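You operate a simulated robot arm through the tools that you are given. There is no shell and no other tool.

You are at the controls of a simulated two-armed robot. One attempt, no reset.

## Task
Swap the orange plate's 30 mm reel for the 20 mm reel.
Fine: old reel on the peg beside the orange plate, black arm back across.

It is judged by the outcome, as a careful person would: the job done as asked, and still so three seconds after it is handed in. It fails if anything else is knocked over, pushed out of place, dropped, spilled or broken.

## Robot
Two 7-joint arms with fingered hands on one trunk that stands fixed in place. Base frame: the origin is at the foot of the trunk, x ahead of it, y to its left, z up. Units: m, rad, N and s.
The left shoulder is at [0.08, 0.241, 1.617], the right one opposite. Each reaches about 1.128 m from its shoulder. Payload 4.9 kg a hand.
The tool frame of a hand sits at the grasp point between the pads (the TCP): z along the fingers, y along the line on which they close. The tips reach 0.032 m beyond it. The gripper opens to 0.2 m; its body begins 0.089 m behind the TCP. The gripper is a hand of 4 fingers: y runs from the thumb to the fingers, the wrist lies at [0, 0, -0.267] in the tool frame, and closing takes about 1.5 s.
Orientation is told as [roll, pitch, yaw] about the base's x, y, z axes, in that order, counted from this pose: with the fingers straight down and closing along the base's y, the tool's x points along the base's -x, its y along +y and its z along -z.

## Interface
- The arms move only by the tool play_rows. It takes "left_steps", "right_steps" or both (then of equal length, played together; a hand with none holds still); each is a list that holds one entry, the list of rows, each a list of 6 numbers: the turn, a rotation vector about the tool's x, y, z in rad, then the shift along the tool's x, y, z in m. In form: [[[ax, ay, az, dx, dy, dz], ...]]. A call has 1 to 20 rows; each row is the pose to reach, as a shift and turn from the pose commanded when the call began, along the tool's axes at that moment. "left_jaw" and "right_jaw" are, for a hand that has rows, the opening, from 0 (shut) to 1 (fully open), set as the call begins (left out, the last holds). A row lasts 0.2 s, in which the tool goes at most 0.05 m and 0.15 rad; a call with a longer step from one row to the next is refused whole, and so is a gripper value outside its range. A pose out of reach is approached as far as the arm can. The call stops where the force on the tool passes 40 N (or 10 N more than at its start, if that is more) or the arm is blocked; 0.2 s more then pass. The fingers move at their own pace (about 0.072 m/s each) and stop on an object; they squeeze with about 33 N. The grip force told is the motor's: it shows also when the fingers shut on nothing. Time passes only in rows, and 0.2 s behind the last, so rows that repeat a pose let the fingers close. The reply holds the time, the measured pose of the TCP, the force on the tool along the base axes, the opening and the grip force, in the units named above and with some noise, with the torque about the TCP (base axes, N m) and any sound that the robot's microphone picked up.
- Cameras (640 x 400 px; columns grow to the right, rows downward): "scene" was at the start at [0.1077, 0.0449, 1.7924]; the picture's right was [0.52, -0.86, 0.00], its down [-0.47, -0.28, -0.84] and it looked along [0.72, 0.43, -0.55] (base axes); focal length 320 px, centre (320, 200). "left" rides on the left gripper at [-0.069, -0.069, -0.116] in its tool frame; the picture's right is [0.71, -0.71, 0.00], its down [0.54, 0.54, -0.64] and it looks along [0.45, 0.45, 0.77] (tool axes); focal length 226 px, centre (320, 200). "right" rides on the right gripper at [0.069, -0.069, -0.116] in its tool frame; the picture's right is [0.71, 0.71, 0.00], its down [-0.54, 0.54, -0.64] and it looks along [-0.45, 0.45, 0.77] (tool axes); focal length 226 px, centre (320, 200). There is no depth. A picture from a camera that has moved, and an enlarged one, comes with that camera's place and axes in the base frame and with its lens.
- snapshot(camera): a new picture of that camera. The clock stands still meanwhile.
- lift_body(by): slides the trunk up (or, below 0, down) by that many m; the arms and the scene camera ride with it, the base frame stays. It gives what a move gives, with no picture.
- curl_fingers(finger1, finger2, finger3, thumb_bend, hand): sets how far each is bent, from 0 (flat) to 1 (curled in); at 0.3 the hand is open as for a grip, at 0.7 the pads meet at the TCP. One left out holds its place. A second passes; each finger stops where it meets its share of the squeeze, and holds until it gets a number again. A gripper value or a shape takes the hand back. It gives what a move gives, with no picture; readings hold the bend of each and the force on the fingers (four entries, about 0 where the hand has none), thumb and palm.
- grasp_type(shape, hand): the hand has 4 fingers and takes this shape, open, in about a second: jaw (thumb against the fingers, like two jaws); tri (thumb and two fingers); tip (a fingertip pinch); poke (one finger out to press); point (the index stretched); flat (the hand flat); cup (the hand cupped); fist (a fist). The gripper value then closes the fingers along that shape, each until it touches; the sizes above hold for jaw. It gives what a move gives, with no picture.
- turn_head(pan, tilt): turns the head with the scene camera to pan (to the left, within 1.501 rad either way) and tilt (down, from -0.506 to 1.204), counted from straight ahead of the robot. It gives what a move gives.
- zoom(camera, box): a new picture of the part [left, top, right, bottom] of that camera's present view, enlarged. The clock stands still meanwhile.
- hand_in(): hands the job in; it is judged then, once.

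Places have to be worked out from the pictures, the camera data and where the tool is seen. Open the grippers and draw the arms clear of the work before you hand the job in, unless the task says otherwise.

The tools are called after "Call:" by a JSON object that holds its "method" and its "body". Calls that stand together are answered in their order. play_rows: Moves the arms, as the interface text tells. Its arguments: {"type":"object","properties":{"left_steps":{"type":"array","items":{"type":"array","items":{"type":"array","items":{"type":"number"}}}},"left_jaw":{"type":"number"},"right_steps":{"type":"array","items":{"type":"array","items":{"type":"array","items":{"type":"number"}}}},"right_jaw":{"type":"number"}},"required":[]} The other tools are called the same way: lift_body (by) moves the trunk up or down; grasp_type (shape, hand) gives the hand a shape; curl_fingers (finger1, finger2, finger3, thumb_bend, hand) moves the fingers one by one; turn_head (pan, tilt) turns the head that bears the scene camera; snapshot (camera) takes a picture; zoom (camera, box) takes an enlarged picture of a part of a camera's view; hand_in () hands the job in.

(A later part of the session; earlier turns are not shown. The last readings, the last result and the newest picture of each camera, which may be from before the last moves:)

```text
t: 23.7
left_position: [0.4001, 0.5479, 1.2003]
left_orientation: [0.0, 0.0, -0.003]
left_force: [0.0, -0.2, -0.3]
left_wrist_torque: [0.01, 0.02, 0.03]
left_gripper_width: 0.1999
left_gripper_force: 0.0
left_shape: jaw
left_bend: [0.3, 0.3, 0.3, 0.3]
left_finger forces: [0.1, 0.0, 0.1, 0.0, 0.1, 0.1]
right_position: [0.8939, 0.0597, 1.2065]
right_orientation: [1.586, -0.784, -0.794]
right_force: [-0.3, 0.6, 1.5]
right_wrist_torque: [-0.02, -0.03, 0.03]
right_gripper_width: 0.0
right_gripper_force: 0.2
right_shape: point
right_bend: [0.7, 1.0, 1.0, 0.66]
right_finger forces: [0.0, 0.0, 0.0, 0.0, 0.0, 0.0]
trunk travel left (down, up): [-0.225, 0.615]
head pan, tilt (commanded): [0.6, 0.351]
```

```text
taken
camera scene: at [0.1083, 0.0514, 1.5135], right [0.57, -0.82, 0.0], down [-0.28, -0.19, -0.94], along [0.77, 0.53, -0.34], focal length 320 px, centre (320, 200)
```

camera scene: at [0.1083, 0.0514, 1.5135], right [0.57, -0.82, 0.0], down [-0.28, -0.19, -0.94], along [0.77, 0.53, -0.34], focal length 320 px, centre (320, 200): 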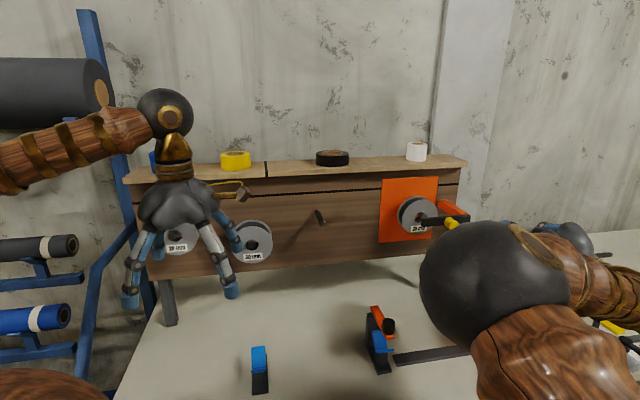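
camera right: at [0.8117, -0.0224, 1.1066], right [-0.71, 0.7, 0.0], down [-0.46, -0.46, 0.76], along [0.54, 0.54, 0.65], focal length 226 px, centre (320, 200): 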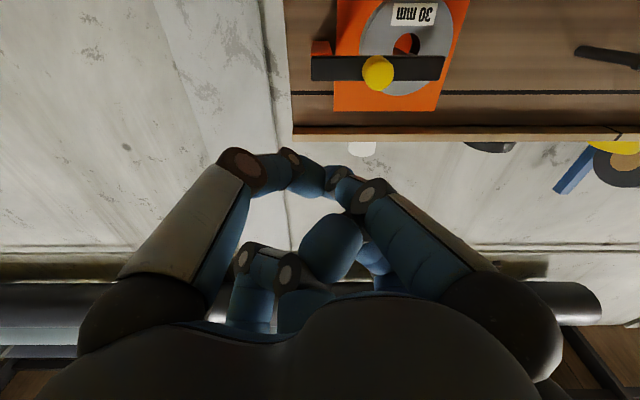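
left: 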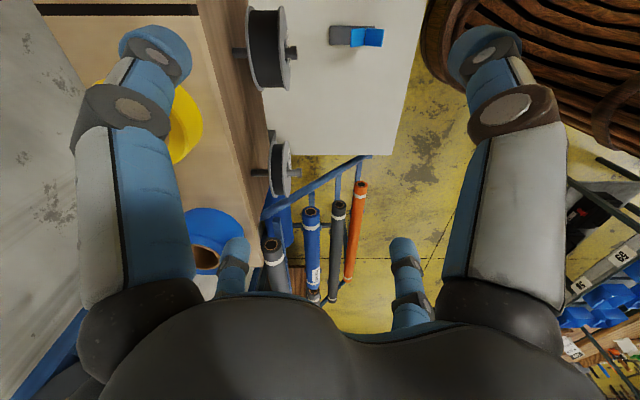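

The bar springs back to horizontal by itself, which will also close it at the end. I'll use only finger1 (lower-left) as a hook with the other fingers curled away; set that shape and look.

Call:
{"method": "curl_fingers", "body": {"hand": "right", "finger1": 0.38, "finger2": 1.0, "finger3": 1.0, "thumb_bend": 1.0}}

Call:
{"method": "snapshot", "body": {"camera": "right"}}

```text
t: 24.7
left_position: [0.3998, 0.5489, 1.2014]
left_orientation: [0.0, 0.0, -0.001]
left_force: [-0.1, -0.7, -0.5]
left_wrist_torque: [-0.02, -0.01, 0.02]
left_gripper_width: 0.2
left_gripper_force: 0.1
left_shape: jaw
left_bend: [0.3, 0.3, 0.3, 0.3]
left_finger forces: [0.0, 0.1, 0.1, 0.0, 0.0, 0.1]
right_position: [0.8931, 0.0593, 1.2065]
right_orientation: [1.586, -0.784, -0.795]
right_force: [-0.7, -0.4, 0.2]
right_wrist_torque: [0.01, 0.04, 0.01]
right_gripper_width: 0.0893
right_gripper_force: 0.1
right_shape: fingers
right_bend: [0.38, 1.0, 1.0, 0.93]
right_finger forces: [0.0, 0.0, 0.0, 0.0, 0.0, 0.1]
trunk travel left (down, up): [-0.225, 0.615]
head pan, tilt (commanded): [0.6, 0.351]
```

```text
taken
camera right: at [0.8117, -0.0224, 1.1067], right [-0.71, 0.7, 0.0], down [-0.46, -0.46, 0.76], along [0.54, 0.54, 0.65], focal length 226 px, centre (320, 200)
```

right: 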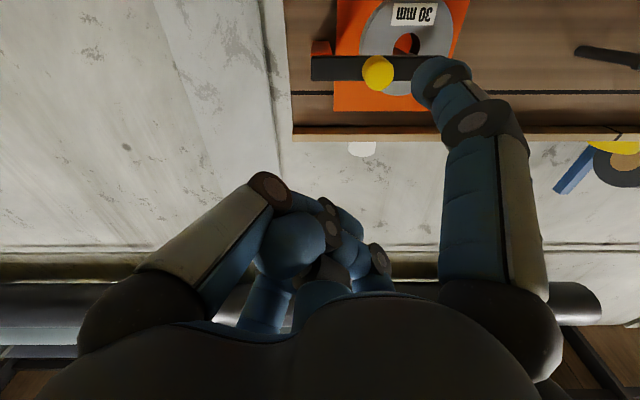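

Finger1 now sticks out nearly parallel to the hand axis at ~0.095 m off-centre. I turn the hand so finger1 hangs straight down below the hand, pitched ~20° down, and place it left of the knob, below bar level and ~0.1 m short of the bar.

Call:
{"method": "play_rows", "body": {"right_steps": [[[0.0205, 0.0487, -0.1111, 0.0115, 0.011, 0.0099], [0.041, 0.0974, -0.2222, 0.023, 0.022, 0.0199], [0.0615, 0.1461, -0.3333, 0.0345, 0.033, 0.0298], [0.0819, 0.1948, -0.4444, 0.0459, 0.044, 0.0398], [0.1024, 0.2435, -0.5555, 0.0574, 0.055, 0.0497], [0.1229, 0.2922, -0.6666, 0.0689, 0.066, 0.0597], [0.1434, 0.3409, -0.7777, 0.0804, 0.077, 0.0696]]]}}

Call:
{"method": "snapshot", "body": {"camera": "right"}}

Call:
{"method": "snapshot", "body": {"camera": "scene"}}

```text
t: 26.3
left_position: [0.3984, 0.5497, 1.2004]
left_orientation: [-0.001, 0.0, -0.002]
left_force: [-0.4, 0.7, 1.2]
left_wrist_torque: [-0.01, -0.01, 0.03]
left_gripper_width: 0.1999
left_gripper_force: 0.0
left_shape: jaw
left_bend: [0.3, 0.3, 0.3, 0.3]
left_finger forces: [0.0, 0.0, 0.1, 0.0, 0.0, 0.0]
right_position: [0.86, 0.188, 1.2044]
right_orientation: [-0.007, -1.222, 0.793]
right_force: [-0.2, -0.3, 0.6]
right_wrist_torque: [0.0, 0.0, -0.03]
right_gripper_width: 0.0895
right_gripper_force: 0.0
right_shape: fingers
right_bend: [0.38, 1.0, 1.0, 0.93]
right_finger forces: [0.1, 0.0, 0.1, 0.1, 0.1, 0.0]
trunk travel left (down, up): [-0.225, 0.615]
head pan, tilt (commanded): [0.6, 0.351]
```

```text
taken
camera right: at [0.8153, 0.0457, 1.1788], right [-0.67, 0.33, -0.67], down [-0.68, 0.09, 0.73], along [0.3, 0.94, 0.16], focal length 226 px, centre (320, 200)
```

right: 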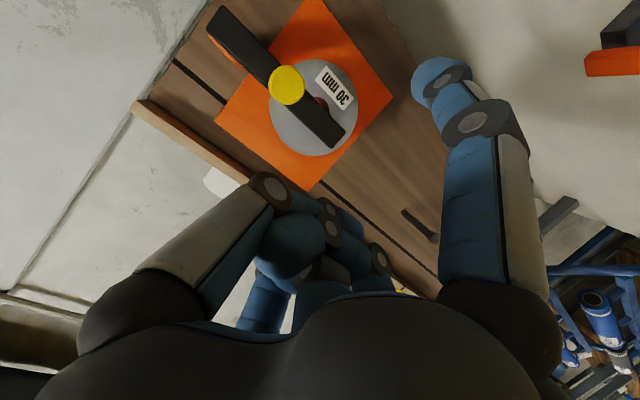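

```text
taken
camera scene: at [0.1077, 0.0525, 1.5136], right [0.57, -0.82, 0.0], down [-0.28, -0.2, -0.94], along [0.77, 0.53, -0.34], focal length 320 px, centre (320, 200)
```

scene: 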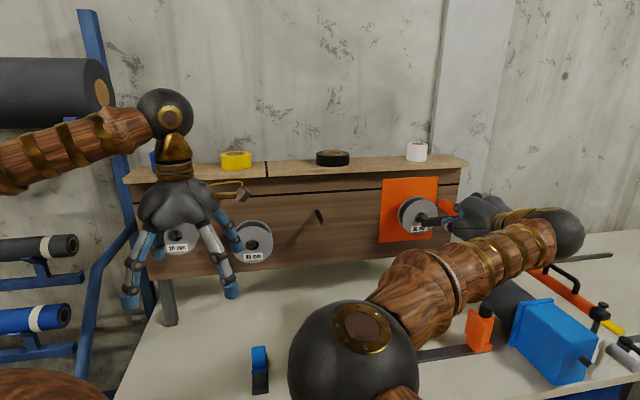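

That roll made the right elbow swing low across the front, where the left arm must work. I undo the 45° roll (finger1 back to lower-left) while keeping the 20° pitch, which should bring the elbow back up and out.

Call:
{"method": "play_rows", "body": {"right_steps": [[[0, 0, 0.1122, 0.0038, -0.0096, 0], [0, 0, 0.2244, 0.0076, -0.0191, 0], [0, 0, 0.3366, 0.0114, -0.0287, 0], [0, 0, 0.4488, 0.0152, -0.0383, 0], [0, 0, 0.561, 0.019, -0.0479, -0.001], [0, 0, 0.6732, 0.0228, -0.0574, -0.001], [0, 0, 0.7854, 0.0266, -0.067, -0.001]]]}}

Call:
{"method": "snapshot", "body": {"camera": "right"}}

Call:
{"method": "snapshot", "body": {"camera": "scene"}}

```text
t: 27.9
left_position: [0.4008, 0.5478, 1.2011]
left_orientation: [0.001, -0.001, -0.003]
left_force: [-0.2, 0.4, 0.1]
left_wrist_torque: [0.01, 0.0, -0.01]
left_gripper_width: 0.1999
left_gripper_force: 0.1
left_shape: jaw
left_bend: [0.3, 0.3, 0.3, 0.3]
left_finger forces: [0.0, 0.0, 0.0, 0.0, 0.0, 0.0]
right_position: [0.9019, 0.1314, 1.1795]
right_orientation: [1.096, -0.724, -0.457]
right_force: [-0.5, -1.1, -0.3]
right_wrist_torque: [0.01, -0.01, 0.02]
right_gripper_width: 0.0894
right_gripper_force: 0.1
right_shape: fingers
right_bend: [0.38, 1.0, 1.0, 0.93]
right_finger forces: [0.1, 0.0, 0.0, 0.1, 0.0, 0.0]
trunk travel left (down, up): [-0.225, 0.615]
head pan, tilt (commanded): [0.6, 0.351]
```

```text
taken
camera right: at [0.8023, 0.0311, 1.1268], right [-0.71, 0.71, 0.0], down [-0.24, -0.24, 0.94], along [0.66, 0.66, 0.34], focal length 226 px, centre (320, 200)
```

right: 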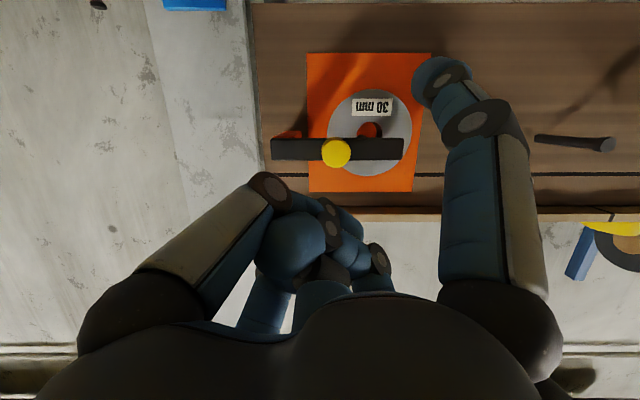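

```text
taken
camera scene: at [0.1088, 0.0509, 1.5135], right [0.57, -0.82, 0.0], down [-0.28, -0.19, -0.94], along [0.77, 0.53, -0.34], focal length 320 px, centre (320, 200)
```

scene: 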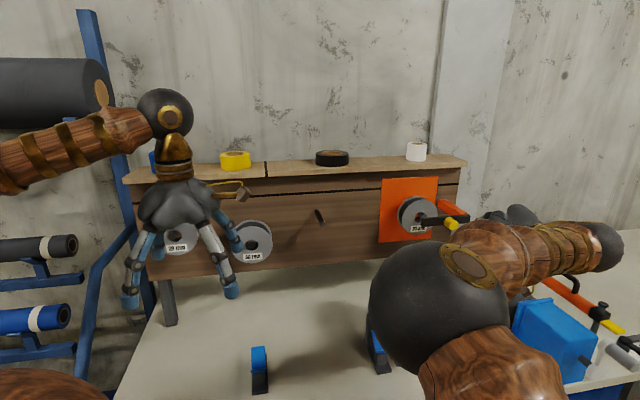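

The elbow stays inward but the forearm is above where the left arm will pass, which is workable. Finger1's tip is now below the bar near u≈0.48; I advance 0.10 m (shifting 14 mm right) so the fingertip passes just under the bar, short of the spindle.

Call:
{"method": "play_rows", "body": {"right_steps": [[[0, 0, 0, -0.0099, -0.0099, 0], [0, 0, 0, -0.0147, -0.0051, 0.0188], [0, 0, 0, -0.0196, -0.0002, 0.0376], [0, 0, 0, -0.0244, 0.0046, 0.0564], [0, 0, 0, -0.0292, 0.0095, 0.0752], [0, 0, 0, -0.0341, 0.0143, 0.094]]]}}

Call:
{"method": "snapshot", "body": {"camera": "right"}}

Call:
{"method": "zoom", "body": {"camera": "scene", "box": [370, 165, 480, 245]}}

```text
t: 29.3
left_position: [0.4009, 0.5482, 1.2007]
left_orientation: [0.001, -0.001, -0.002]
left_force: [-0.2, 0.1, -0.5]
left_wrist_torque: [0.02, 0.01, 0.01]
left_gripper_width: 0.2
left_gripper_force: 0.1
left_shape: jaw
left_bend: [0.3, 0.3, 0.3, 0.3]
left_finger forces: [0.0, 0.0, 0.0, 0.0, 0.1, 0.0]
right_position: [0.9829, 0.1931, 1.1795]
right_orientation: [1.096, -0.726, -0.453]
right_force: [-0.3, 0.2, 0.1]
right_wrist_torque: [0.01, 0.03, 0.04]
right_gripper_width: 0.0894
right_gripper_force: 0.0
right_shape: fingers
right_bend: [0.38, 1.0, 1.0, 0.93]
right_finger forces: [0.0, 0.0, 0.0, 0.0, 0.1, 0.0]
trunk travel left (down, up): [-0.225, 0.615]
head pan, tilt (commanded): [0.6, 0.351]
```

```text
taken
camera right: at [0.8833, 0.0928, 1.1269], right [-0.71, 0.71, 0.0], down [-0.24, -0.24, 0.94], along [0.66, 0.67, 0.34], focal length 226 px, centre (320, 200)
```

right: 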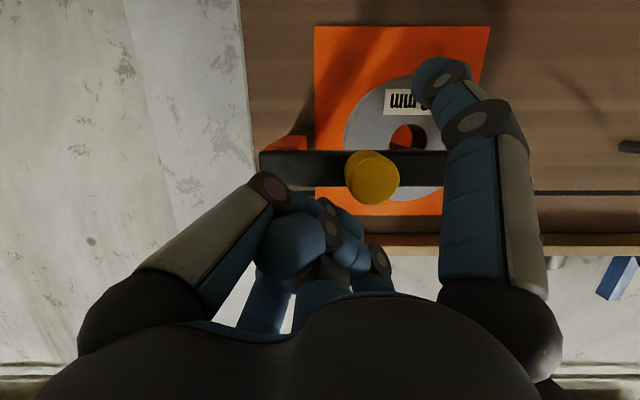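

```text
5.00 times, centred on (425, 205) of scene
camera zoom: at [0.1092, 0.0514, 1.5135], right [0.57, -0.82, 0.0], down [-0.28, -0.19, -0.94], along [0.77, 0.53, -0.34], focal length 1598 px, centre (-205, 175)
```

zoom: 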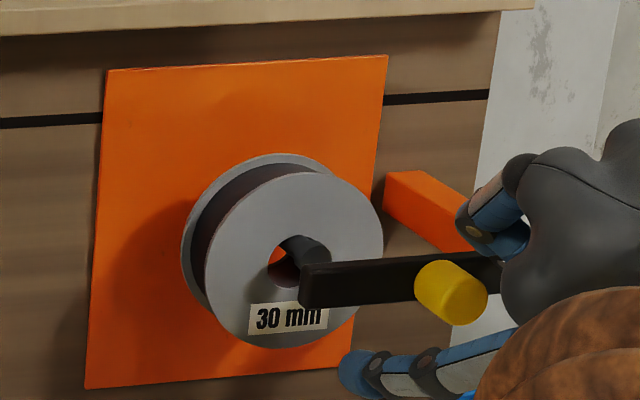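

The fingertip sits just below the bar (scene zoom ~(350,372)), clear of knob and spindle. I lift along the bar's arc to about 35° and check.

Call:
{"method": "play_rows", "body": {"right_steps": [[[0, 0, 0, -0.0093, 0.0093, -0.0048], [0, 0, 0, -0.0183, 0.0183, -0.0094], [0, 0, 0, -0.0257, 0.0288, -0.014], [0, 0, 0, -0.033, 0.0392, -0.0186], [0, 0, 0, -0.043, 0.0473, -0.0233], [0, 0, 0, -0.0533, 0.0545, -0.0277]]]}}

Call:
{"method": "zoom", "body": {"camera": "scene", "box": [370, 165, 480, 245]}}

Call:
{"method": "snapshot", "body": {"camera": "right"}}

```text
t: 30.7
left_position: [0.3991, 0.5479, 1.2003]
left_orientation: [0.001, 0.0, -0.002]
left_force: [-0.1, -0.3, 0.4]
left_wrist_torque: [0.01, -0.01, 0.0]
left_gripper_width: 0.1999
left_gripper_force: 0.0
left_shape: jaw
left_bend: [0.3, 0.3, 0.3, 0.3]
left_finger forces: [0.1, 0.0, 0.0, 0.1, 0.0, 0.0]
right_position: [0.9812, 0.1937, 1.2616]
right_orientation: [1.096, -0.727, -0.454]
right_force: [-1.3, -0.7, -0.9]
right_wrist_torque: [-0.05, -0.01, -0.03]
right_gripper_width: 0.0906
right_gripper_force: 0.7
right_shape: fingers
right_bend: [0.38, 1.0, 1.0, 0.93]
right_finger forces: [0.4, 0.0, 0.0, 0.1, 0.1, 0.1]
trunk travel left (down, up): [-0.225, 0.615]
head pan, tilt (commanded): [0.6, 0.351]
```

```text
5.00 times, centred on (425, 205) of scene
camera zoom: at [0.1082, 0.0512, 1.5135], right [0.57, -0.82, 0.0], down [-0.28, -0.19, -0.94], along [0.77, 0.53, -0.34], focal length 1598 px, centre (-205, 175)
```

zoom: 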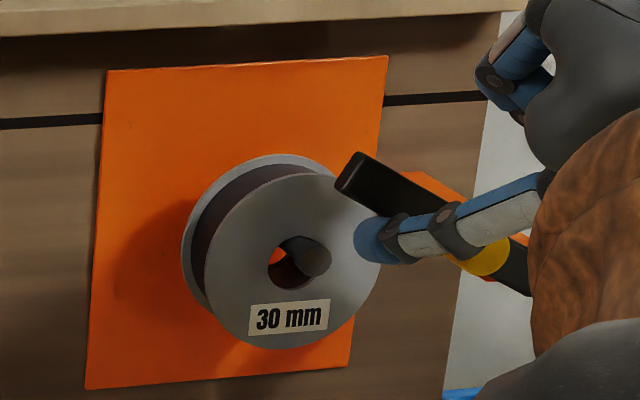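

```text
taken
camera right: at [0.8811, 0.0938, 1.2087], right [-0.71, 0.71, 0.0], down [-0.24, -0.24, 0.94], along [0.66, 0.67, 0.34], focal length 226 px, centre (320, 200)
```

right: 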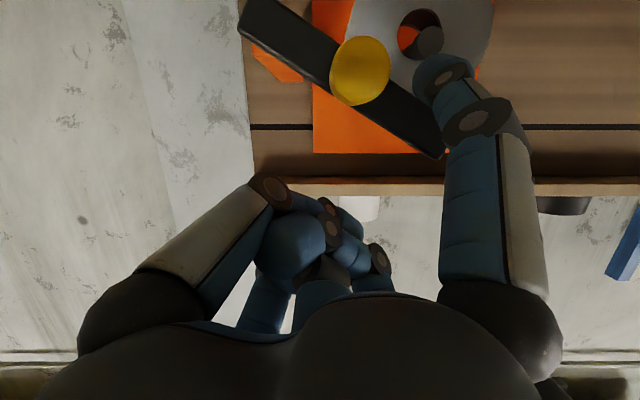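

The bar is riding up on finger1 at ~35° with almost no force. I continue the arc to near vertical.

Call:
{"method": "play_rows", "body": {"right_steps": [[[0, 0, 0, -0.0118, 0.005, -0.0043], [0, 0, 0, -0.0244, 0.0082, -0.0084], [0, 0, 0, -0.0373, 0.0095, -0.012], [0, 0, 0, -0.0505, 0.0087, -0.0153], [0, 0, 0, -0.0635, 0.0059, -0.0179], [0, 0, 0, -0.076, 0.0014, -0.0199], [0, 0, 0, -0.0855, -0.0035, -0.0211]]]}}

Call:
{"method": "zoom", "body": {"camera": "scene", "box": [370, 135, 520, 245]}}

Call:
{"method": "snapshot", "body": {"camera": "right"}}

Call:
{"method": "snapshot", "body": {"camera": "scene"}}

```text
t: 32.3
left_position: [0.3996, 0.5477, 1.2006]
left_orientation: [-0.001, -0.001, -0.001]
left_force: [0.2, -0.5, -0.2]
left_wrist_torque: [0.04, 0.0, 0.02]
left_gripper_width: 0.1999
left_gripper_force: 0.1
left_shape: jaw
left_bend: [0.3, 0.3, 0.3, 0.3]
left_finger forces: [0.0, 0.1, 0.0, 0.0, 0.0, 0.1]
right_position: [1.0269, 0.1504, 1.323]
right_orientation: [1.095, -0.726, -0.455]
right_force: [-0.2, -0.3, -0.2]
right_wrist_torque: [0.0, -0.03, 0.03]
right_gripper_width: 0.0899
right_gripper_force: 0.1
right_shape: fingers
right_bend: [0.38, 1.0, 1.0, 0.93]
right_finger forces: [0.1, 0.0, 0.0, 0.1, 0.0, 0.0]
trunk travel left (down, up): [-0.225, 0.615]
head pan, tilt (commanded): [0.6, 0.351]
```

```text
3.64 times, centred on (445, 190) of scene
camera zoom: at [0.1088, 0.0508, 1.5135], right [0.57, -0.82, 0.0], down [-0.28, -0.19, -0.94], along [0.77, 0.53, -0.34], focal length 1163 px, centre (-134, 236)
```

zoom: 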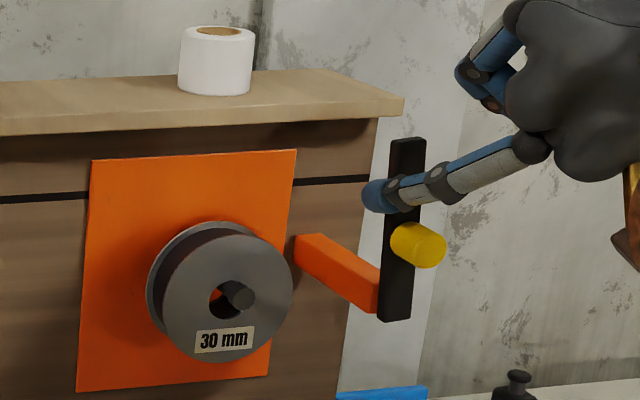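

```text
taken
camera right: at [0.927, 0.0487, 1.271], right [-0.71, 0.71, 0.0], down [-0.24, -0.24, 0.94], along [0.66, 0.67, 0.34], focal length 226 px, centre (320, 200)
```

right: 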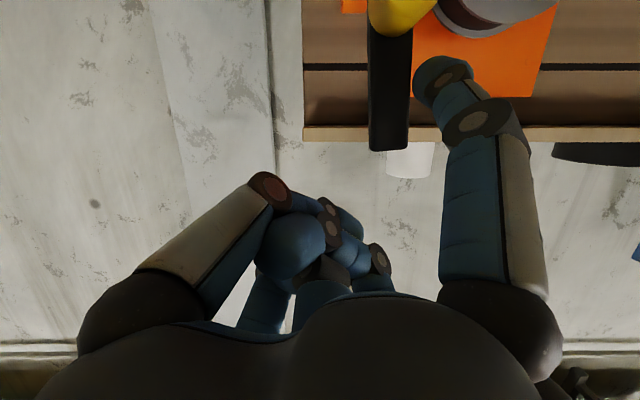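

```text
taken
camera scene: at [0.1088, 0.0508, 1.5135], right [0.57, -0.82, 0.0], down [-0.28, -0.19, -0.94], along [0.77, 0.53, -0.34], focal length 320 px, centre (320, 200)
```

scene: 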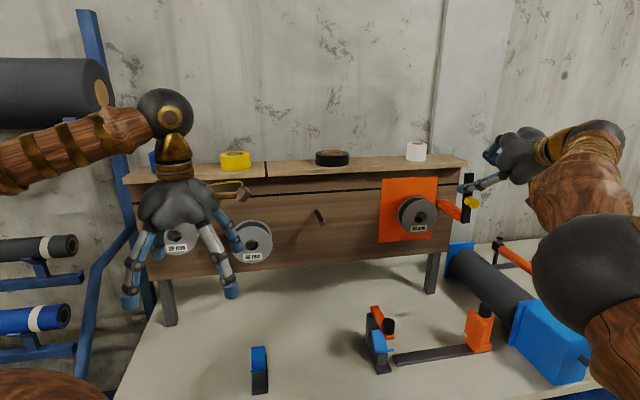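

The bar stands ~5° past vertical and the finger reads almost no load, so it may rest there by itself. I back the finger 15 mm to the left to test whether the bar follows.

Call:
{"method": "play_rows", "body": {"right_steps": [[[0, 0, 0, 0.0053, 0.0053, 0], [0, 0, 0, 0.0106, 0.0106, 0], [0, 0, 0, 0.0106, 0.0106, 0], [0, 0, 0, 0.0106, 0.0106, 0]]]}}

Call:
{"method": "zoom", "body": {"camera": "scene", "box": [370, 135, 520, 245]}}

Call:
{"method": "snapshot", "body": {"camera": "right"}}

```text
t: 33.3
left_position: [0.4012, 0.5481, 1.2003]
left_orientation: [-0.001, 0.0, -0.002]
left_force: [0.3, -1.0, -0.6]
left_wrist_torque: [-0.02, 0.0, -0.02]
left_gripper_width: 0.1998
left_gripper_force: 0.0
left_shape: jaw
left_bend: [0.3, 0.3, 0.3, 0.3]
left_finger forces: [0.0, 0.0, 0.0, 0.0, 0.1, 0.1]
right_position: [1.0156, 0.1605, 1.3225]
right_orientation: [1.095, -0.727, -0.454]
right_force: [-0.7, 0.7, -0.6]
right_wrist_torque: [-0.01, 0.01, 0.0]
right_gripper_width: 0.0903
right_gripper_force: 0.1
right_shape: fingers
right_bend: [0.38, 1.0, 1.0, 0.93]
right_finger forces: [0.0, 0.0, 0.0, 0.0, 0.0, 0.0]
trunk travel left (down, up): [-0.225, 0.615]
head pan, tilt (commanded): [0.6, 0.351]
```

```text
3.64 times, centred on (445, 190) of scene
camera zoom: at [0.1083, 0.0515, 1.5135], right [0.57, -0.82, 0.0], down [-0.28, -0.19, -0.94], along [0.77, 0.53, -0.34], focal length 1163 px, centre (-134, 236)
```

zoom: 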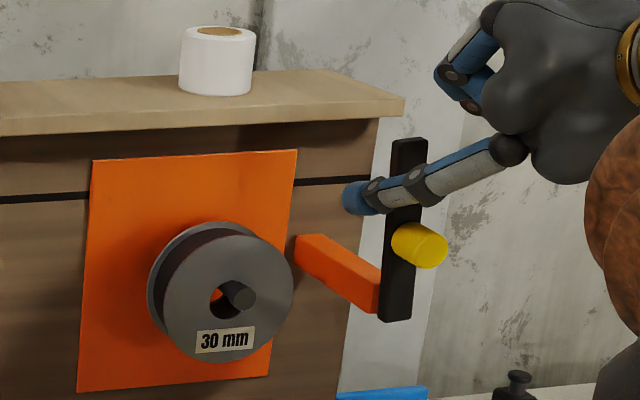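

```text
taken
camera right: at [0.9153, 0.0606, 1.2707], right [-0.71, 0.71, 0.0], down [-0.24, -0.24, 0.94], along [0.66, 0.67, 0.34], focal length 226 px, centre (320, 200)
```

right: 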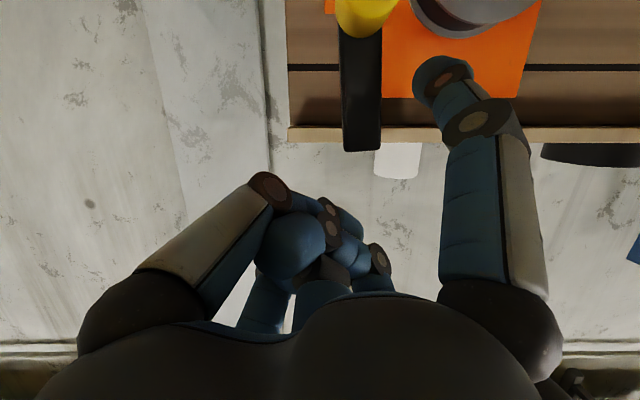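

The bar stays up on its own, so the earlier fall was from a nudge while releasing. I withdraw the right hand straight back, then park it off to the right, well away from the bar.

Call:
{"method": "play_rows", "body": {"right_steps": [[[0, 0, 0, 0.0073, -0.0073, -0.0282], [0, 0, 0, 0.0169, -0.0169, -0.0658], [0, 0, 0, 0.0266, -0.0266, -0.1034], [0, 0, 0, 0.0363, -0.0363, -0.141], [0, 0, 0, 0.0484, -0.0484, -0.188]]]}}

Call:
{"method": "play_rows", "body": {"right_steps": [[[0, 0, 0, -0.0046, -0.0204, -0.0405], [0, 0, 0, -0.0092, -0.0408, -0.081], [0, 0, 0, -0.0138, -0.0612, -0.1216], [0, 0, 0, -0.0184, -0.0816, -0.1621], [0, 0, 0, -0.023, -0.102, -0.2026], [0, 0, 0, -0.0276, -0.1224, -0.2431], [0, 0, 0, -0.0322, -0.1428, -0.2837], [0, 0, 0, -0.0368, -0.1632, -0.3242], [0, 0, 0, -0.0414, -0.1836, -0.3647]]]}}

Call:
{"method": "snapshot", "body": {"camera": "scene"}}

```text
t: 34.7
left_position: [0.399, 0.5499, 1.2006]
left_orientation: [-0.001, -0.001, -0.001]
left_force: [0.3, 0.9, 0.3]
left_wrist_torque: [0.01, 0.04, 0.04]
left_gripper_width: 0.1999
left_gripper_force: 0.2
left_shape: jaw
left_bend: [0.3, 0.3, 0.3, 0.3]
left_finger forces: [0.0, 0.0, 0.0, 0.1, 0.0, 0.0]
right_position: [0.9017, -0.0581, 1.2902]
right_orientation: [1.04, -0.714, -0.518]
right_force: [0.7, 0.8, -0.6]
right_wrist_torque: [-0.02, 0.03, -0.03]
right_gripper_width: 0.0903
right_gripper_force: 0.0
right_shape: fingers
right_bend: [0.38, 1.0, 1.0, 0.93]
right_finger forces: [0.1, 0.1, 0.1, 0.0, 0.0, 0.0]
trunk travel left (down, up): [-0.225, 0.615]
head pan, tilt (commanded): [0.6, 0.351]
stopped in row 5 (right hand): the arm was blocked; the commanded pose is now the measured one
```

```text
t: 36.7
left_position: [0.4, 0.5475, 1.2023]
left_orientation: [0.002, 0.002, -0.003]
left_force: [0.5, -0.9, 0.2]
left_wrist_torque: [0.02, 0.0, 0.02]
left_gripper_width: 0.2
left_gripper_force: 0.1
left_shape: jaw
left_bend: [0.3, 0.3, 0.3, 0.3]
left_finger forces: [0.0, 0.0, 0.0, 0.0, 0.0, 0.1]
right_position: [0.7339, -0.4141, 1.3267]
right_orientation: [1.046, -0.713, -0.523]
right_force: [-0.1, -0.4, -1.0]
right_wrist_torque: [0.0, 0.01, 0.06]
right_gripper_width: 0.0899
right_gripper_force: 0.1
right_shape: fingers
right_bend: [0.38, 1.0, 1.0, 0.93]
right_finger forces: [0.0, 0.1, 0.0, 0.0, 0.1, 0.1]
right hand out of reach, approached as far as the arm can: row 9
trunk travel left (down, up): [-0.225, 0.615]
head pan, tilt (commanded): [0.6, 0.351]
```

```text
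taken
camera scene: at [0.1092, 0.049, 1.5136], right [0.57, -0.82, 0.0], down [-0.28, -0.19, -0.94], along [0.77, 0.53, -0.34], focal length 320 px, centre (320, 200)
```

scene: 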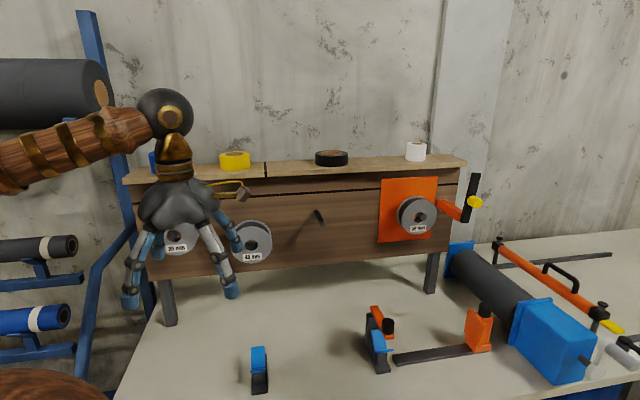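

The right arm is parked out of view, and the bar still stands open with everything else in place. I zoom on the plate and empty peg for precise targets.

Call:
{"method": "zoom", "body": {"camera": "scene", "box": [370, 155, 490, 245]}}

Call:
{"method": "zoom", "body": {"camera": "scene", "box": [240, 160, 360, 250]}}

```text
4.44 times, centred on (430, 200) of scene
camera zoom: at [0.1092, 0.049, 1.5136], right [0.57, -0.82, 0.0], down [-0.28, -0.19, -0.94], along [0.77, 0.53, -0.34], focal length 1421 px, centre (-169, 200)
```

zoom: 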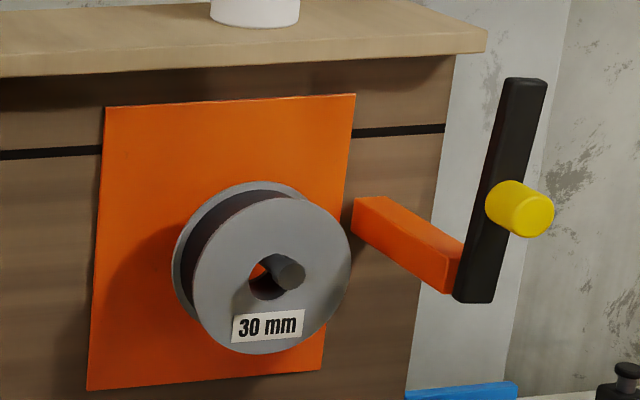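

```text
4.44 times, centred on (300, 205) of scene
camera zoom: at [0.1092, 0.049, 1.5136], right [0.57, -0.82, 0.0], down [-0.28, -0.19, -0.94], along [0.77, 0.53, -0.34], focal length 1421 px, centre (409, 178)
```

zoom: 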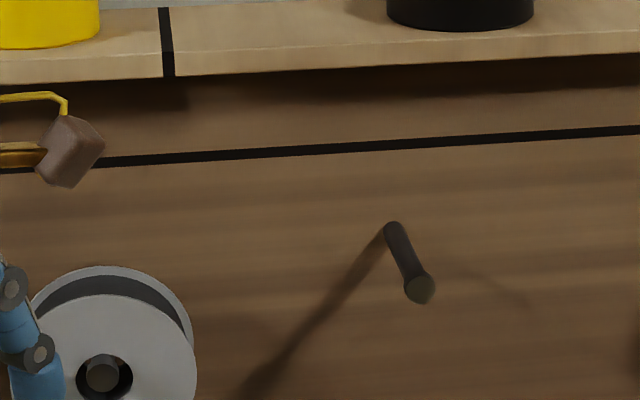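

Spindle tip now fixed at about (0.958, 0.280, 1.160). I bring the left hand round to a level pose facing the plate, ~0.15 m short of the reel, with the fingers at 0.13 m opening.

Call:
{"method": "play_rows", "body": {"left_steps": [[[-0.074, -0.074, 0, -0.0299, -0.0253, 0.003], [-0.1481, -0.1481, 0, -0.0598, -0.0505, 0.006], [-0.2221, -0.2221, 0, -0.0897, -0.0758, 0.009], [-0.2962, -0.2962, 0, -0.1196, -0.1011, 0.012], [-0.3702, -0.3702, 0, -0.1495, -0.1263, 0.015], [-0.4443, -0.4443, 0, -0.1794, -0.1516, 0.018], [-0.5183, -0.5183, 0, -0.2093, -0.1769, 0.021], [-0.5924, -0.5924, 0, -0.2392, -0.2021, 0.024], [-0.6664, -0.6664, 0, -0.2691, -0.2274, 0.027], [-0.7405, -0.7405, 0, -0.299, -0.2527, 0.03], [-0.8145, -0.8145, 0, -0.3289, -0.2779, 0.033], [-0.8886, -0.8886, 0, -0.3588, -0.3032, 0.036], [-0.9626, -0.9626, 0, -0.3887, -0.3285, 0.039], [-1.0366, -1.0366, 0, -0.4186, -0.3537, 0.042], [-1.1107, -1.1107, 0, -0.4485, -0.379, 0.045]]], "left_jaw": 0.65}}

Call:
{"method": "snapshot", "body": {"camera": "scene"}}

Call:
{"method": "snapshot", "body": {"camera": "left"}}

```text
t: 39.9
left_position: [0.8498, 0.167, 1.1542]
left_orientation: [1.574, -0.784, -0.79]
left_force: [-0.1, -0.8, -0.1]
left_wrist_torque: [0.01, -0.03, 0.04]
left_gripper_width: 0.1305
left_gripper_force: 0.0
left_shape: jaw
left_bend: [0.32, 0.32, 0.32, 0.3]
left_finger forces: [0.0, 0.0, 0.0, 0.0, 0.0, 0.0]
right_position: [0.7346, -0.415, 1.3259]
right_orientation: [1.044, -0.714, -0.521]
right_force: [-0.3, -0.5, -0.1]
right_wrist_torque: [0.03, 0.02, 0.01]
right_gripper_width: 0.09
right_gripper_force: 0.0
right_shape: fingers
right_bend: [0.38, 1.0, 1.0, 0.93]
right_finger forces: [0.1, 0.0, 0.1, 0.1, 0.1, 0.1]
trunk travel left (down, up): [-0.225, 0.615]
head pan, tilt (commanded): [0.6, 0.351]
```

```text
taken
camera scene: at [0.1105, 0.0491, 1.5135], right [0.57, -0.82, 0.0], down [-0.29, -0.19, -0.94], along [0.77, 0.53, -0.34], focal length 320 px, centre (320, 200)
```

scene: 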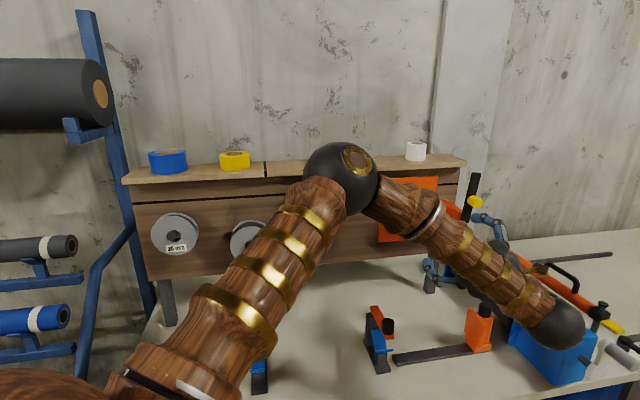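

```text
taken
camera left: at [0.8358, 0.0149, 1.1539], right [0.0, 0.0, -1.0], down [-1.0, 0.09, 0.0], along [0.09, 1.0, 0.0], focal length 226 px, centre (320, 200)
```

left: 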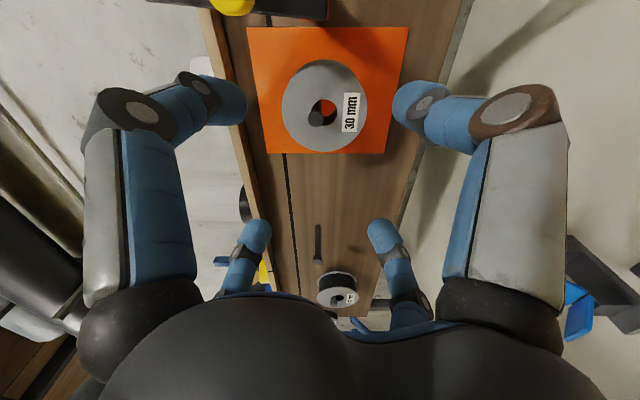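

The left arm reaches the level pose well, and its camera sees the reel squarely between the fingers. I zoom there to check the centring on the reel.

Call:
{"method": "zoom", "body": {"camera": "left", "box": [230, 10, 430, 170]}}

Call:
{"method": "zoom", "body": {"camera": "scene", "box": [380, 150, 540, 310]}}

```text
2.50 times, centred on (330, 90) of left
camera zoom: at [0.8358, 0.0149, 1.1539], right [0.0, 0.0, -1.0], down [-1.0, 0.09, 0.0], along [0.09, 1.0, 0.0], focal length 565 px, centre (295, 475)
```

zoom: 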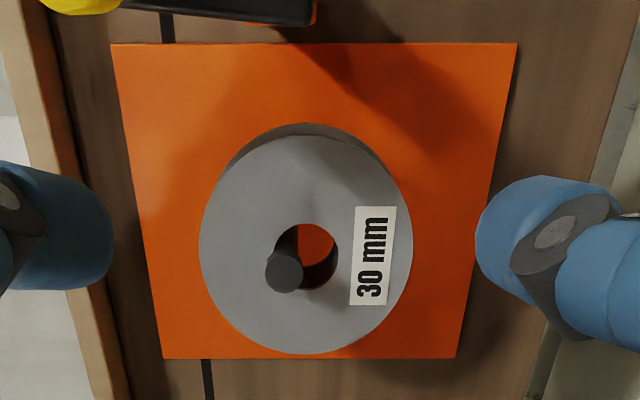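

```text
2.50 times, centred on (460, 230) of scene
camera zoom: at [0.1105, 0.0491, 1.5135], right [0.57, -0.82, 0.0], down [-0.29, -0.19, -0.94], along [0.77, 0.53, -0.34], focal length 799 px, centre (-30, 125)
```

zoom: 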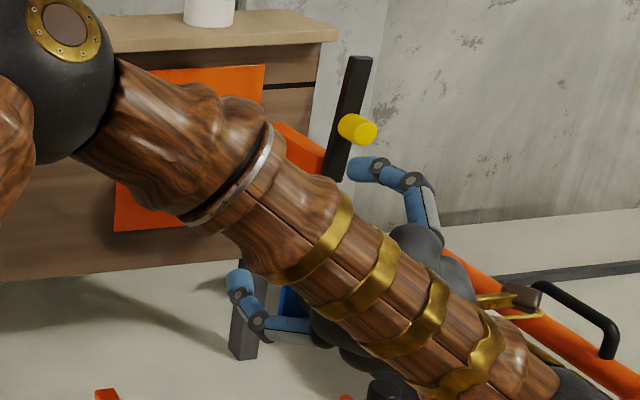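

Measured from this view: the hole centre lies ~2 mm left of and ~5 mm below my axis, reel front at distance ≈0.894. I correct that, open to 0.14 m, and roll the hand 12° so its upper-right finger will clear the raised bar.

Call:
{"method": "play_rows", "body": {"left_steps": [[[0, 0, -0.105, 0.0025, -0.001, 0], [0, 0, -0.21, 0.005, -0.002, 0], [0, 0, -0.21, 0.005, -0.002, 0.02], [0, 0, -0.21, 0.005, -0.002, 0.04], [0, 0, -0.21, 0.005, -0.002, 0.06], [0, 0, -0.21, 0.005, -0.002, 0.07]]], "left_jaw": 0.7}}

Call:
{"method": "snapshot", "body": {"camera": "left"}}

Call:
{"method": "snapshot", "body": {"camera": "scene"}}

```text
t: 41.3
left_position: [0.8949, 0.2196, 1.1511]
left_orientation: [1.572, -0.996, -0.787]
left_force: [-0.6, 0.0, -0.2]
left_wrist_torque: [0.0, -0.01, 0.0]
left_gripper_width: 0.1397
left_gripper_force: 0.1
left_shape: jaw
left_bend: [0.31, 0.31, 0.31, 0.28]
left_finger forces: [0.0, 0.0, 0.1, 0.1, 0.0, 0.0]
right_position: [0.7324, -0.4122, 1.3292]
right_orientation: [1.043, -0.715, -0.523]
right_force: [0.3, -0.4, 0.1]
right_wrist_torque: [-0.01, 0.01, -0.01]
right_gripper_width: 0.0901
right_gripper_force: 0.0
right_shape: fingers
right_bend: [0.38, 1.0, 1.0, 0.93]
right_finger forces: [0.0, 0.0, 0.0, 0.1, 0.0, 0.0]
trunk travel left (down, up): [-0.225, 0.615]
head pan, tilt (commanded): [0.6, 0.351]
```

```text
taken
camera left: at [0.8791, 0.0706, 1.1705], right [0.15, -0.15, -0.98], down [-0.98, 0.08, -0.16], along [0.1, 0.99, -0.13], focal length 226 px, centre (320, 200)
```

left: 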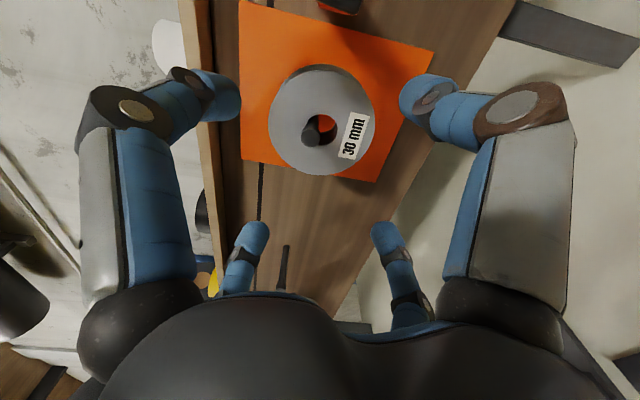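

```text
taken
camera scene: at [0.1085, 0.0513, 1.5135], right [0.57, -0.82, 0.0], down [-0.28, -0.19, -0.94], along [0.77, 0.53, -0.34], focal length 320 px, centre (320, 200)
```

scene: 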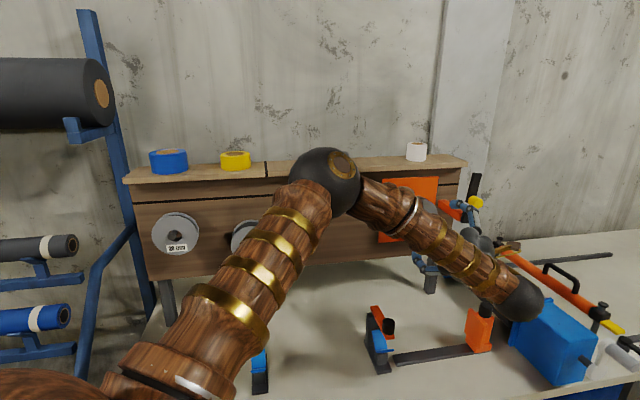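

Well aligned (hole centre at ~(322,130) against an expected (320,134)). I advance another 7.5 cm, fingers straddling the reel, and check before the last bit.

Call:
{"method": "play_rows", "body": {"left_steps": [[[0, 0, 0, 0, 0, 0.02], [0, 0, 0, 0, 0, 0.04], [0, 0, 0, 0, 0, 0.06], [0, 0, 0, 0, 0, 0.075]]]}}

Call:
{"method": "snapshot", "body": {"camera": "left"}}

Call:
{"method": "zoom", "body": {"camera": "scene", "box": [380, 150, 540, 310]}}

```text
t: 42.3
left_position: [0.9488, 0.2753, 1.1492]
left_orientation: [1.57, -0.995, -0.785]
left_force: [0.7, -1.1, -0.5]
left_wrist_torque: [0.02, 0.01, 0.02]
left_gripper_width: 0.1394
left_gripper_force: 0.3
left_shape: jaw
left_bend: [0.31, 0.31, 0.31, 0.28]
left_finger forces: [0.0, 0.0, 0.0, 0.0, 0.0, 0.0]
right_position: [0.7333, -0.4104, 1.3284]
right_orientation: [1.042, -0.716, -0.522]
right_force: [0.3, 0.2, 0.6]
right_wrist_torque: [0.04, -0.02, 0.01]
right_gripper_width: 0.0902
right_gripper_force: 0.1
right_shape: fingers
right_bend: [0.38, 1.0, 1.0, 0.93]
right_finger forces: [0.1, 0.0, 0.0, 0.1, 0.1, 0.0]
trunk travel left (down, up): [-0.225, 0.615]
head pan, tilt (commanded): [0.6, 0.351]
```

```text
taken
camera left: at [0.9331, 0.1245, 1.1701], right [0.15, -0.15, -0.98], down [-0.98, 0.08, -0.16], along [0.1, 0.99, -0.13], focal length 226 px, centre (320, 200)
```

left: 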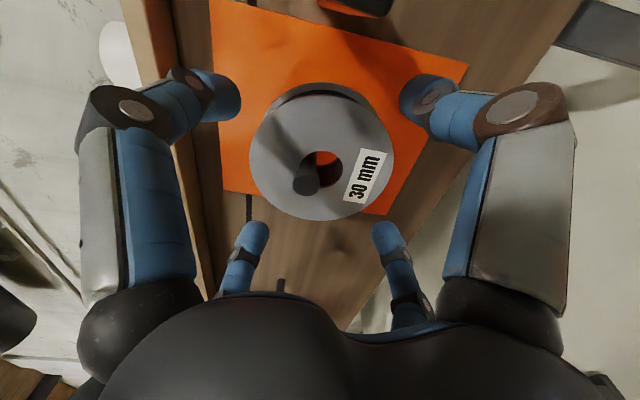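

```text
2.50 times, centred on (460, 230) of scene
camera zoom: at [0.109, 0.0517, 1.5135], right [0.57, -0.82, 0.0], down [-0.28, -0.19, -0.94], along [0.77, 0.53, -0.34], focal length 799 px, centre (-30, 125)
```

zoom: 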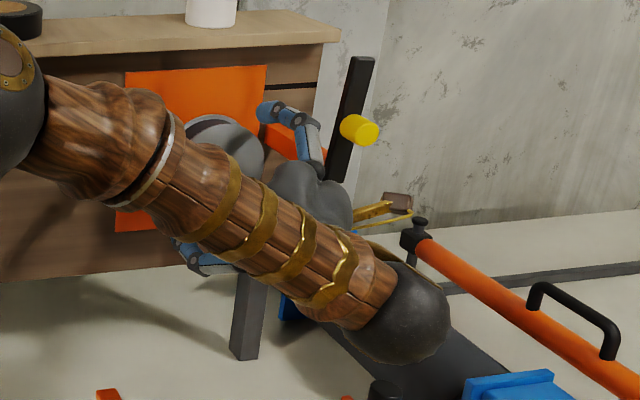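

No contact yet and the bar is undisturbed. I advance the last 3 cm so the reel's rim lies between the finger pads.

Call:
{"method": "play_rows", "body": {"left_steps": [[[0, 0, 0, -0.001, -0.001, 0.012], [0, 0, 0, -0.002, -0.002, 0.024], [0, 0, 0, -0.002, -0.002, 0.032]]]}}

Call:
{"method": "snapshot", "body": {"camera": "left"}}

```text
t: 43.1
left_position: [0.972, 0.2928, 1.1495]
left_orientation: [1.571, -0.994, -0.787]
left_force: [-0.7, 0.4, -0.2]
left_wrist_torque: [0.01, -0.02, -0.01]
left_gripper_width: 0.1395
left_gripper_force: 0.1
left_shape: jaw
left_bend: [0.31, 0.31, 0.31, 0.28]
left_finger forces: [0.1, 0.1, 0.0, 0.0, 0.0, 0.0]
right_position: [0.7325, -0.4127, 1.3288]
right_orientation: [1.043, -0.715, -0.521]
right_force: [-0.1, 0.0, 0.3]
right_wrist_torque: [0.02, 0.01, -0.03]
right_gripper_width: 0.09
right_gripper_force: 0.1
right_shape: fingers
right_bend: [0.38, 1.0, 1.0, 0.93]
right_finger forces: [0.1, 0.1, 0.0, 0.1, 0.0, 0.1]
trunk travel left (down, up): [-0.225, 0.615]
head pan, tilt (commanded): [0.6, 0.351]
```

```text
taken
camera left: at [0.9568, 0.1442, 1.1711], right [0.15, -0.15, -0.98], down [-0.98, 0.08, -0.16], along [0.1, 0.99, -0.13], focal length 226 px, centre (320, 200)
```

left: 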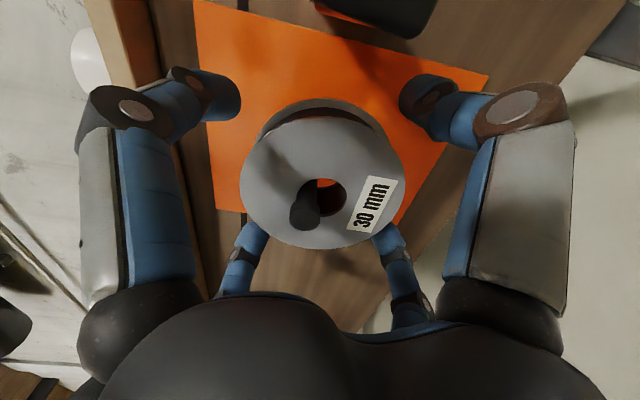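

The reel is now inside the four fingers (TCP at distance ≈0.894, reel centre near image centre). I close the hand on its rim.

Call:
{"method": "play_rows", "body": {"left_steps": [[[0, 0, 0, 0, 0, 0], [0, 0, 0, 0, 0, 0], [0, 0, 0, 0, 0, 0], [0, 0, 0, 0, 0, 0], [0, 0, 0, 0, 0, 0], [0, 0, 0, 0, 0, 0]]], "left_jaw": 0.0}}

Call:
{"method": "snapshot", "body": {"camera": "left"}}

Call:
{"method": "zoom", "body": {"camera": "scene", "box": [380, 150, 540, 310]}}

```text
t: 44.5
left_position: [0.972, 0.2935, 1.1516]
left_orientation: [1.571, -0.995, -0.787]
left_force: [0.0, 1.5, 0.1]
left_wrist_torque: [-0.03, 0.02, 0.02]
left_gripper_width: 0.0884
left_gripper_force: 33.1
left_shape: jaw
left_bend: [0.41, 0.4, 0.4, 0.39]
left_finger forces: [29.7, 29.7, 29.3, 0.0, 29.6, 0.0]
right_position: [0.7333, -0.4125, 1.3287]
right_orientation: [1.042, -0.714, -0.522]
right_force: [0.2, 0.0, 0.8]
right_wrist_torque: [0.01, 0.01, 0.04]
right_gripper_width: 0.09
right_gripper_force: 0.1
right_shape: fingers
right_bend: [0.38, 1.0, 1.0, 0.93]
right_finger forces: [0.0, 0.1, 0.0, 0.0, 0.1, 0.0]
trunk travel left (down, up): [-0.225, 0.615]
head pan, tilt (commanded): [0.6, 0.351]
```

```text
taken
camera left: at [0.9569, 0.1443, 1.1707], right [0.15, -0.15, -0.98], down [-0.98, 0.08, -0.16], along [0.1, 0.99, -0.13], focal length 226 px, centre (320, 200)
```

left: 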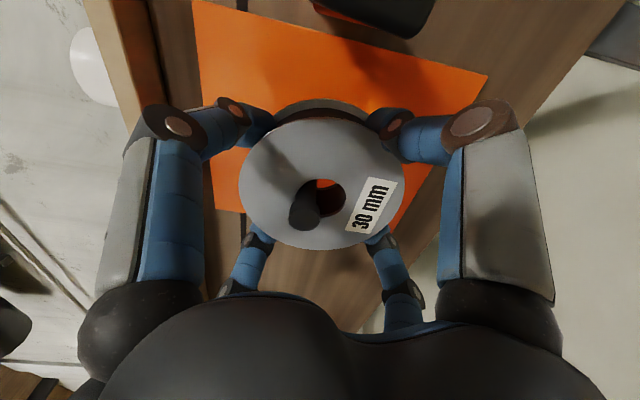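

```text
2.50 times, centred on (460, 230) of scene
camera zoom: at [0.1087, 0.0513, 1.5135], right [0.57, -0.82, 0.0], down [-0.28, -0.19, -0.94], along [0.77, 0.53, -0.34], focal length 799 px, centre (-30, 125)
```

zoom: 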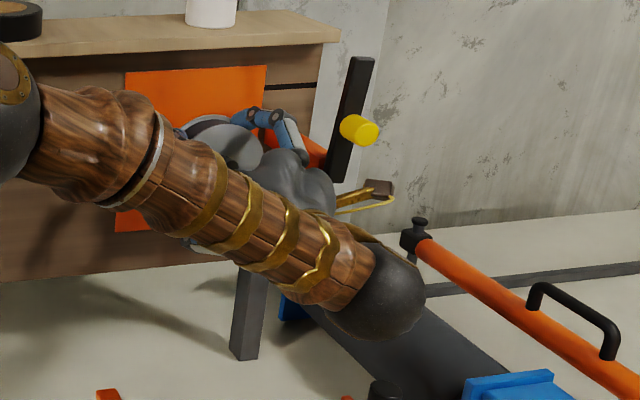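

The fingertips closed into the groove between the flanges (0.088 m, ~29 N each) – a secure hold. I lift 7 mm to take the weight off the spindle and then start drawing straight out.

Call:
{"method": "play_rows", "body": {"left_steps": [[[0, 0, 0, -0.003, 0.002, 0], [0, 0, 0, -0.0059, 0.0038, 0], [0, 0, 0, -0.0059, 0.0038, -0.015], [0, 0, 0, -0.0059, 0.0038, -0.03]]]}}

Call:
{"method": "snapshot", "body": {"camera": "left"}}

Call:
{"method": "zoom", "body": {"camera": "scene", "box": [380, 150, 540, 310]}}

```text
t: 45.5
left_position: [0.951, 0.2707, 1.1584]
left_orientation: [1.57, -0.995, -0.788]
left_force: [0.4, 0.1, -2.5]
left_wrist_torque: [-0.06, 0.05, 0.0]
left_gripper_width: 0.0885
left_gripper_force: 32.4
left_shape: jaw
left_bend: [0.41, 0.4, 0.4, 0.39]
left_finger forces: [29.4, 29.6, 29.9, 0.1, 30.6, 0.0]
right_position: [0.7337, -0.4116, 1.329]
right_orientation: [1.043, -0.716, -0.522]
right_force: [-0.5, -0.7, -0.2]
right_wrist_torque: [-0.04, -0.01, 0.01]
right_gripper_width: 0.09
right_gripper_force: 0.1
right_shape: fingers
right_bend: [0.38, 1.0, 1.0, 0.93]
right_finger forces: [0.0, 0.1, 0.0, 0.1, 0.0, 0.0]
trunk travel left (down, up): [-0.225, 0.615]
head pan, tilt (commanded): [0.6, 0.351]
```

```text
taken
camera left: at [0.9355, 0.1215, 1.1784], right [0.15, -0.15, -0.98], down [-0.98, 0.08, -0.16], along [0.1, 0.99, -0.13], focal length 226 px, centre (320, 200)
```

left: 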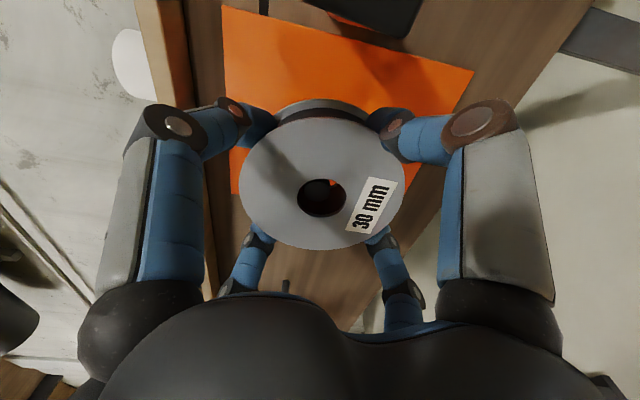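

```text
2.50 times, centred on (460, 230) of scene
camera zoom: at [0.1086, 0.0508, 1.5135], right [0.57, -0.82, 0.0], down [-0.28, -0.19, -0.94], along [0.77, 0.53, -0.34], focal length 799 px, centre (-30, 125)
```

zoom: 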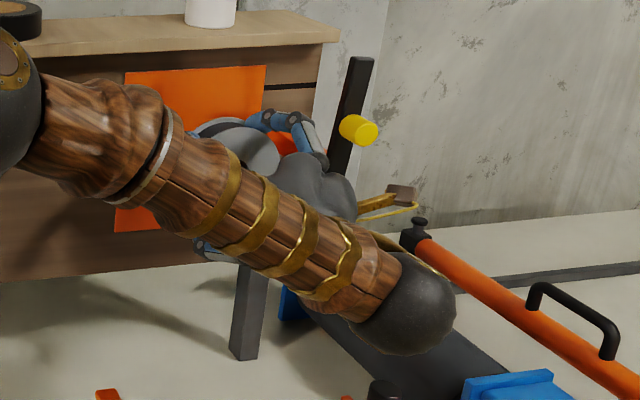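

Clean lift (≈2.5 N of weight, no side load), spindle centred in the hole. I pull the reel straight out another 14 cm, clear of the spindle and the bar.

Call:
{"method": "play_rows", "body": {"left_steps": [[[0, 0, 0, 0, 0, -0.02], [0, 0, 0, 0, 0, -0.045], [0, 0, 0, 0, 0, -0.075], [0, 0, 0, 0, 0, -0.11], [0, 0, 0, 0, 0, -0.145]]]}}

Call:
{"method": "snapshot", "body": {"camera": "left"}}

Call:
{"method": "snapshot", "body": {"camera": "scene"}}

```text
t: 46.7
left_position: [0.849, 0.1658, 1.1609]
left_orientation: [1.573, -0.995, -0.788]
left_force: [-1.0, -0.8, -2.6]
left_wrist_torque: [-0.03, 0.03, 0.0]
left_gripper_width: 0.0885
left_gripper_force: 33.3
left_shape: jaw
left_bend: [0.41, 0.41, 0.4, 0.39]
left_finger forces: [29.4, 29.7, 30.2, 0.0, 30.7, 0.0]
right_position: [0.733, -0.4132, 1.3293]
right_orientation: [1.044, -0.716, -0.524]
right_force: [0.7, -0.5, -0.8]
right_wrist_torque: [0.02, -0.03, 0.02]
right_gripper_width: 0.0902
right_gripper_force: 0.1
right_shape: fingers
right_bend: [0.38, 1.0, 1.0, 0.93]
right_finger forces: [0.0, 0.0, 0.1, 0.1, 0.1, 0.0]
trunk travel left (down, up): [-0.225, 0.615]
head pan, tilt (commanded): [0.6, 0.351]
```

```text
taken
camera left: at [0.834, 0.0172, 1.1803], right [0.15, -0.15, -0.98], down [-0.98, 0.08, -0.16], along [0.1, 0.99, -0.13], focal length 226 px, centre (320, 200)
```

left: 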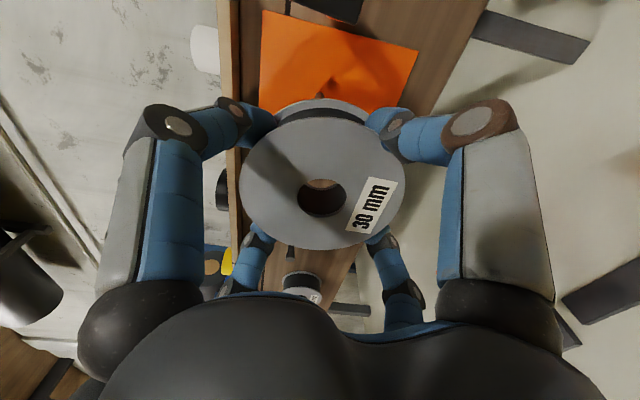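

```text
taken
camera scene: at [0.1083, 0.0498, 1.5136], right [0.57, -0.82, 0.0], down [-0.28, -0.19, -0.94], along [0.77, 0.53, -0.34], focal length 320 px, centre (320, 200)
```

scene: 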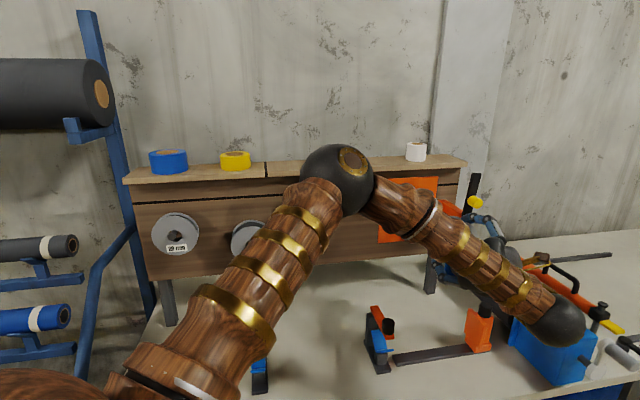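

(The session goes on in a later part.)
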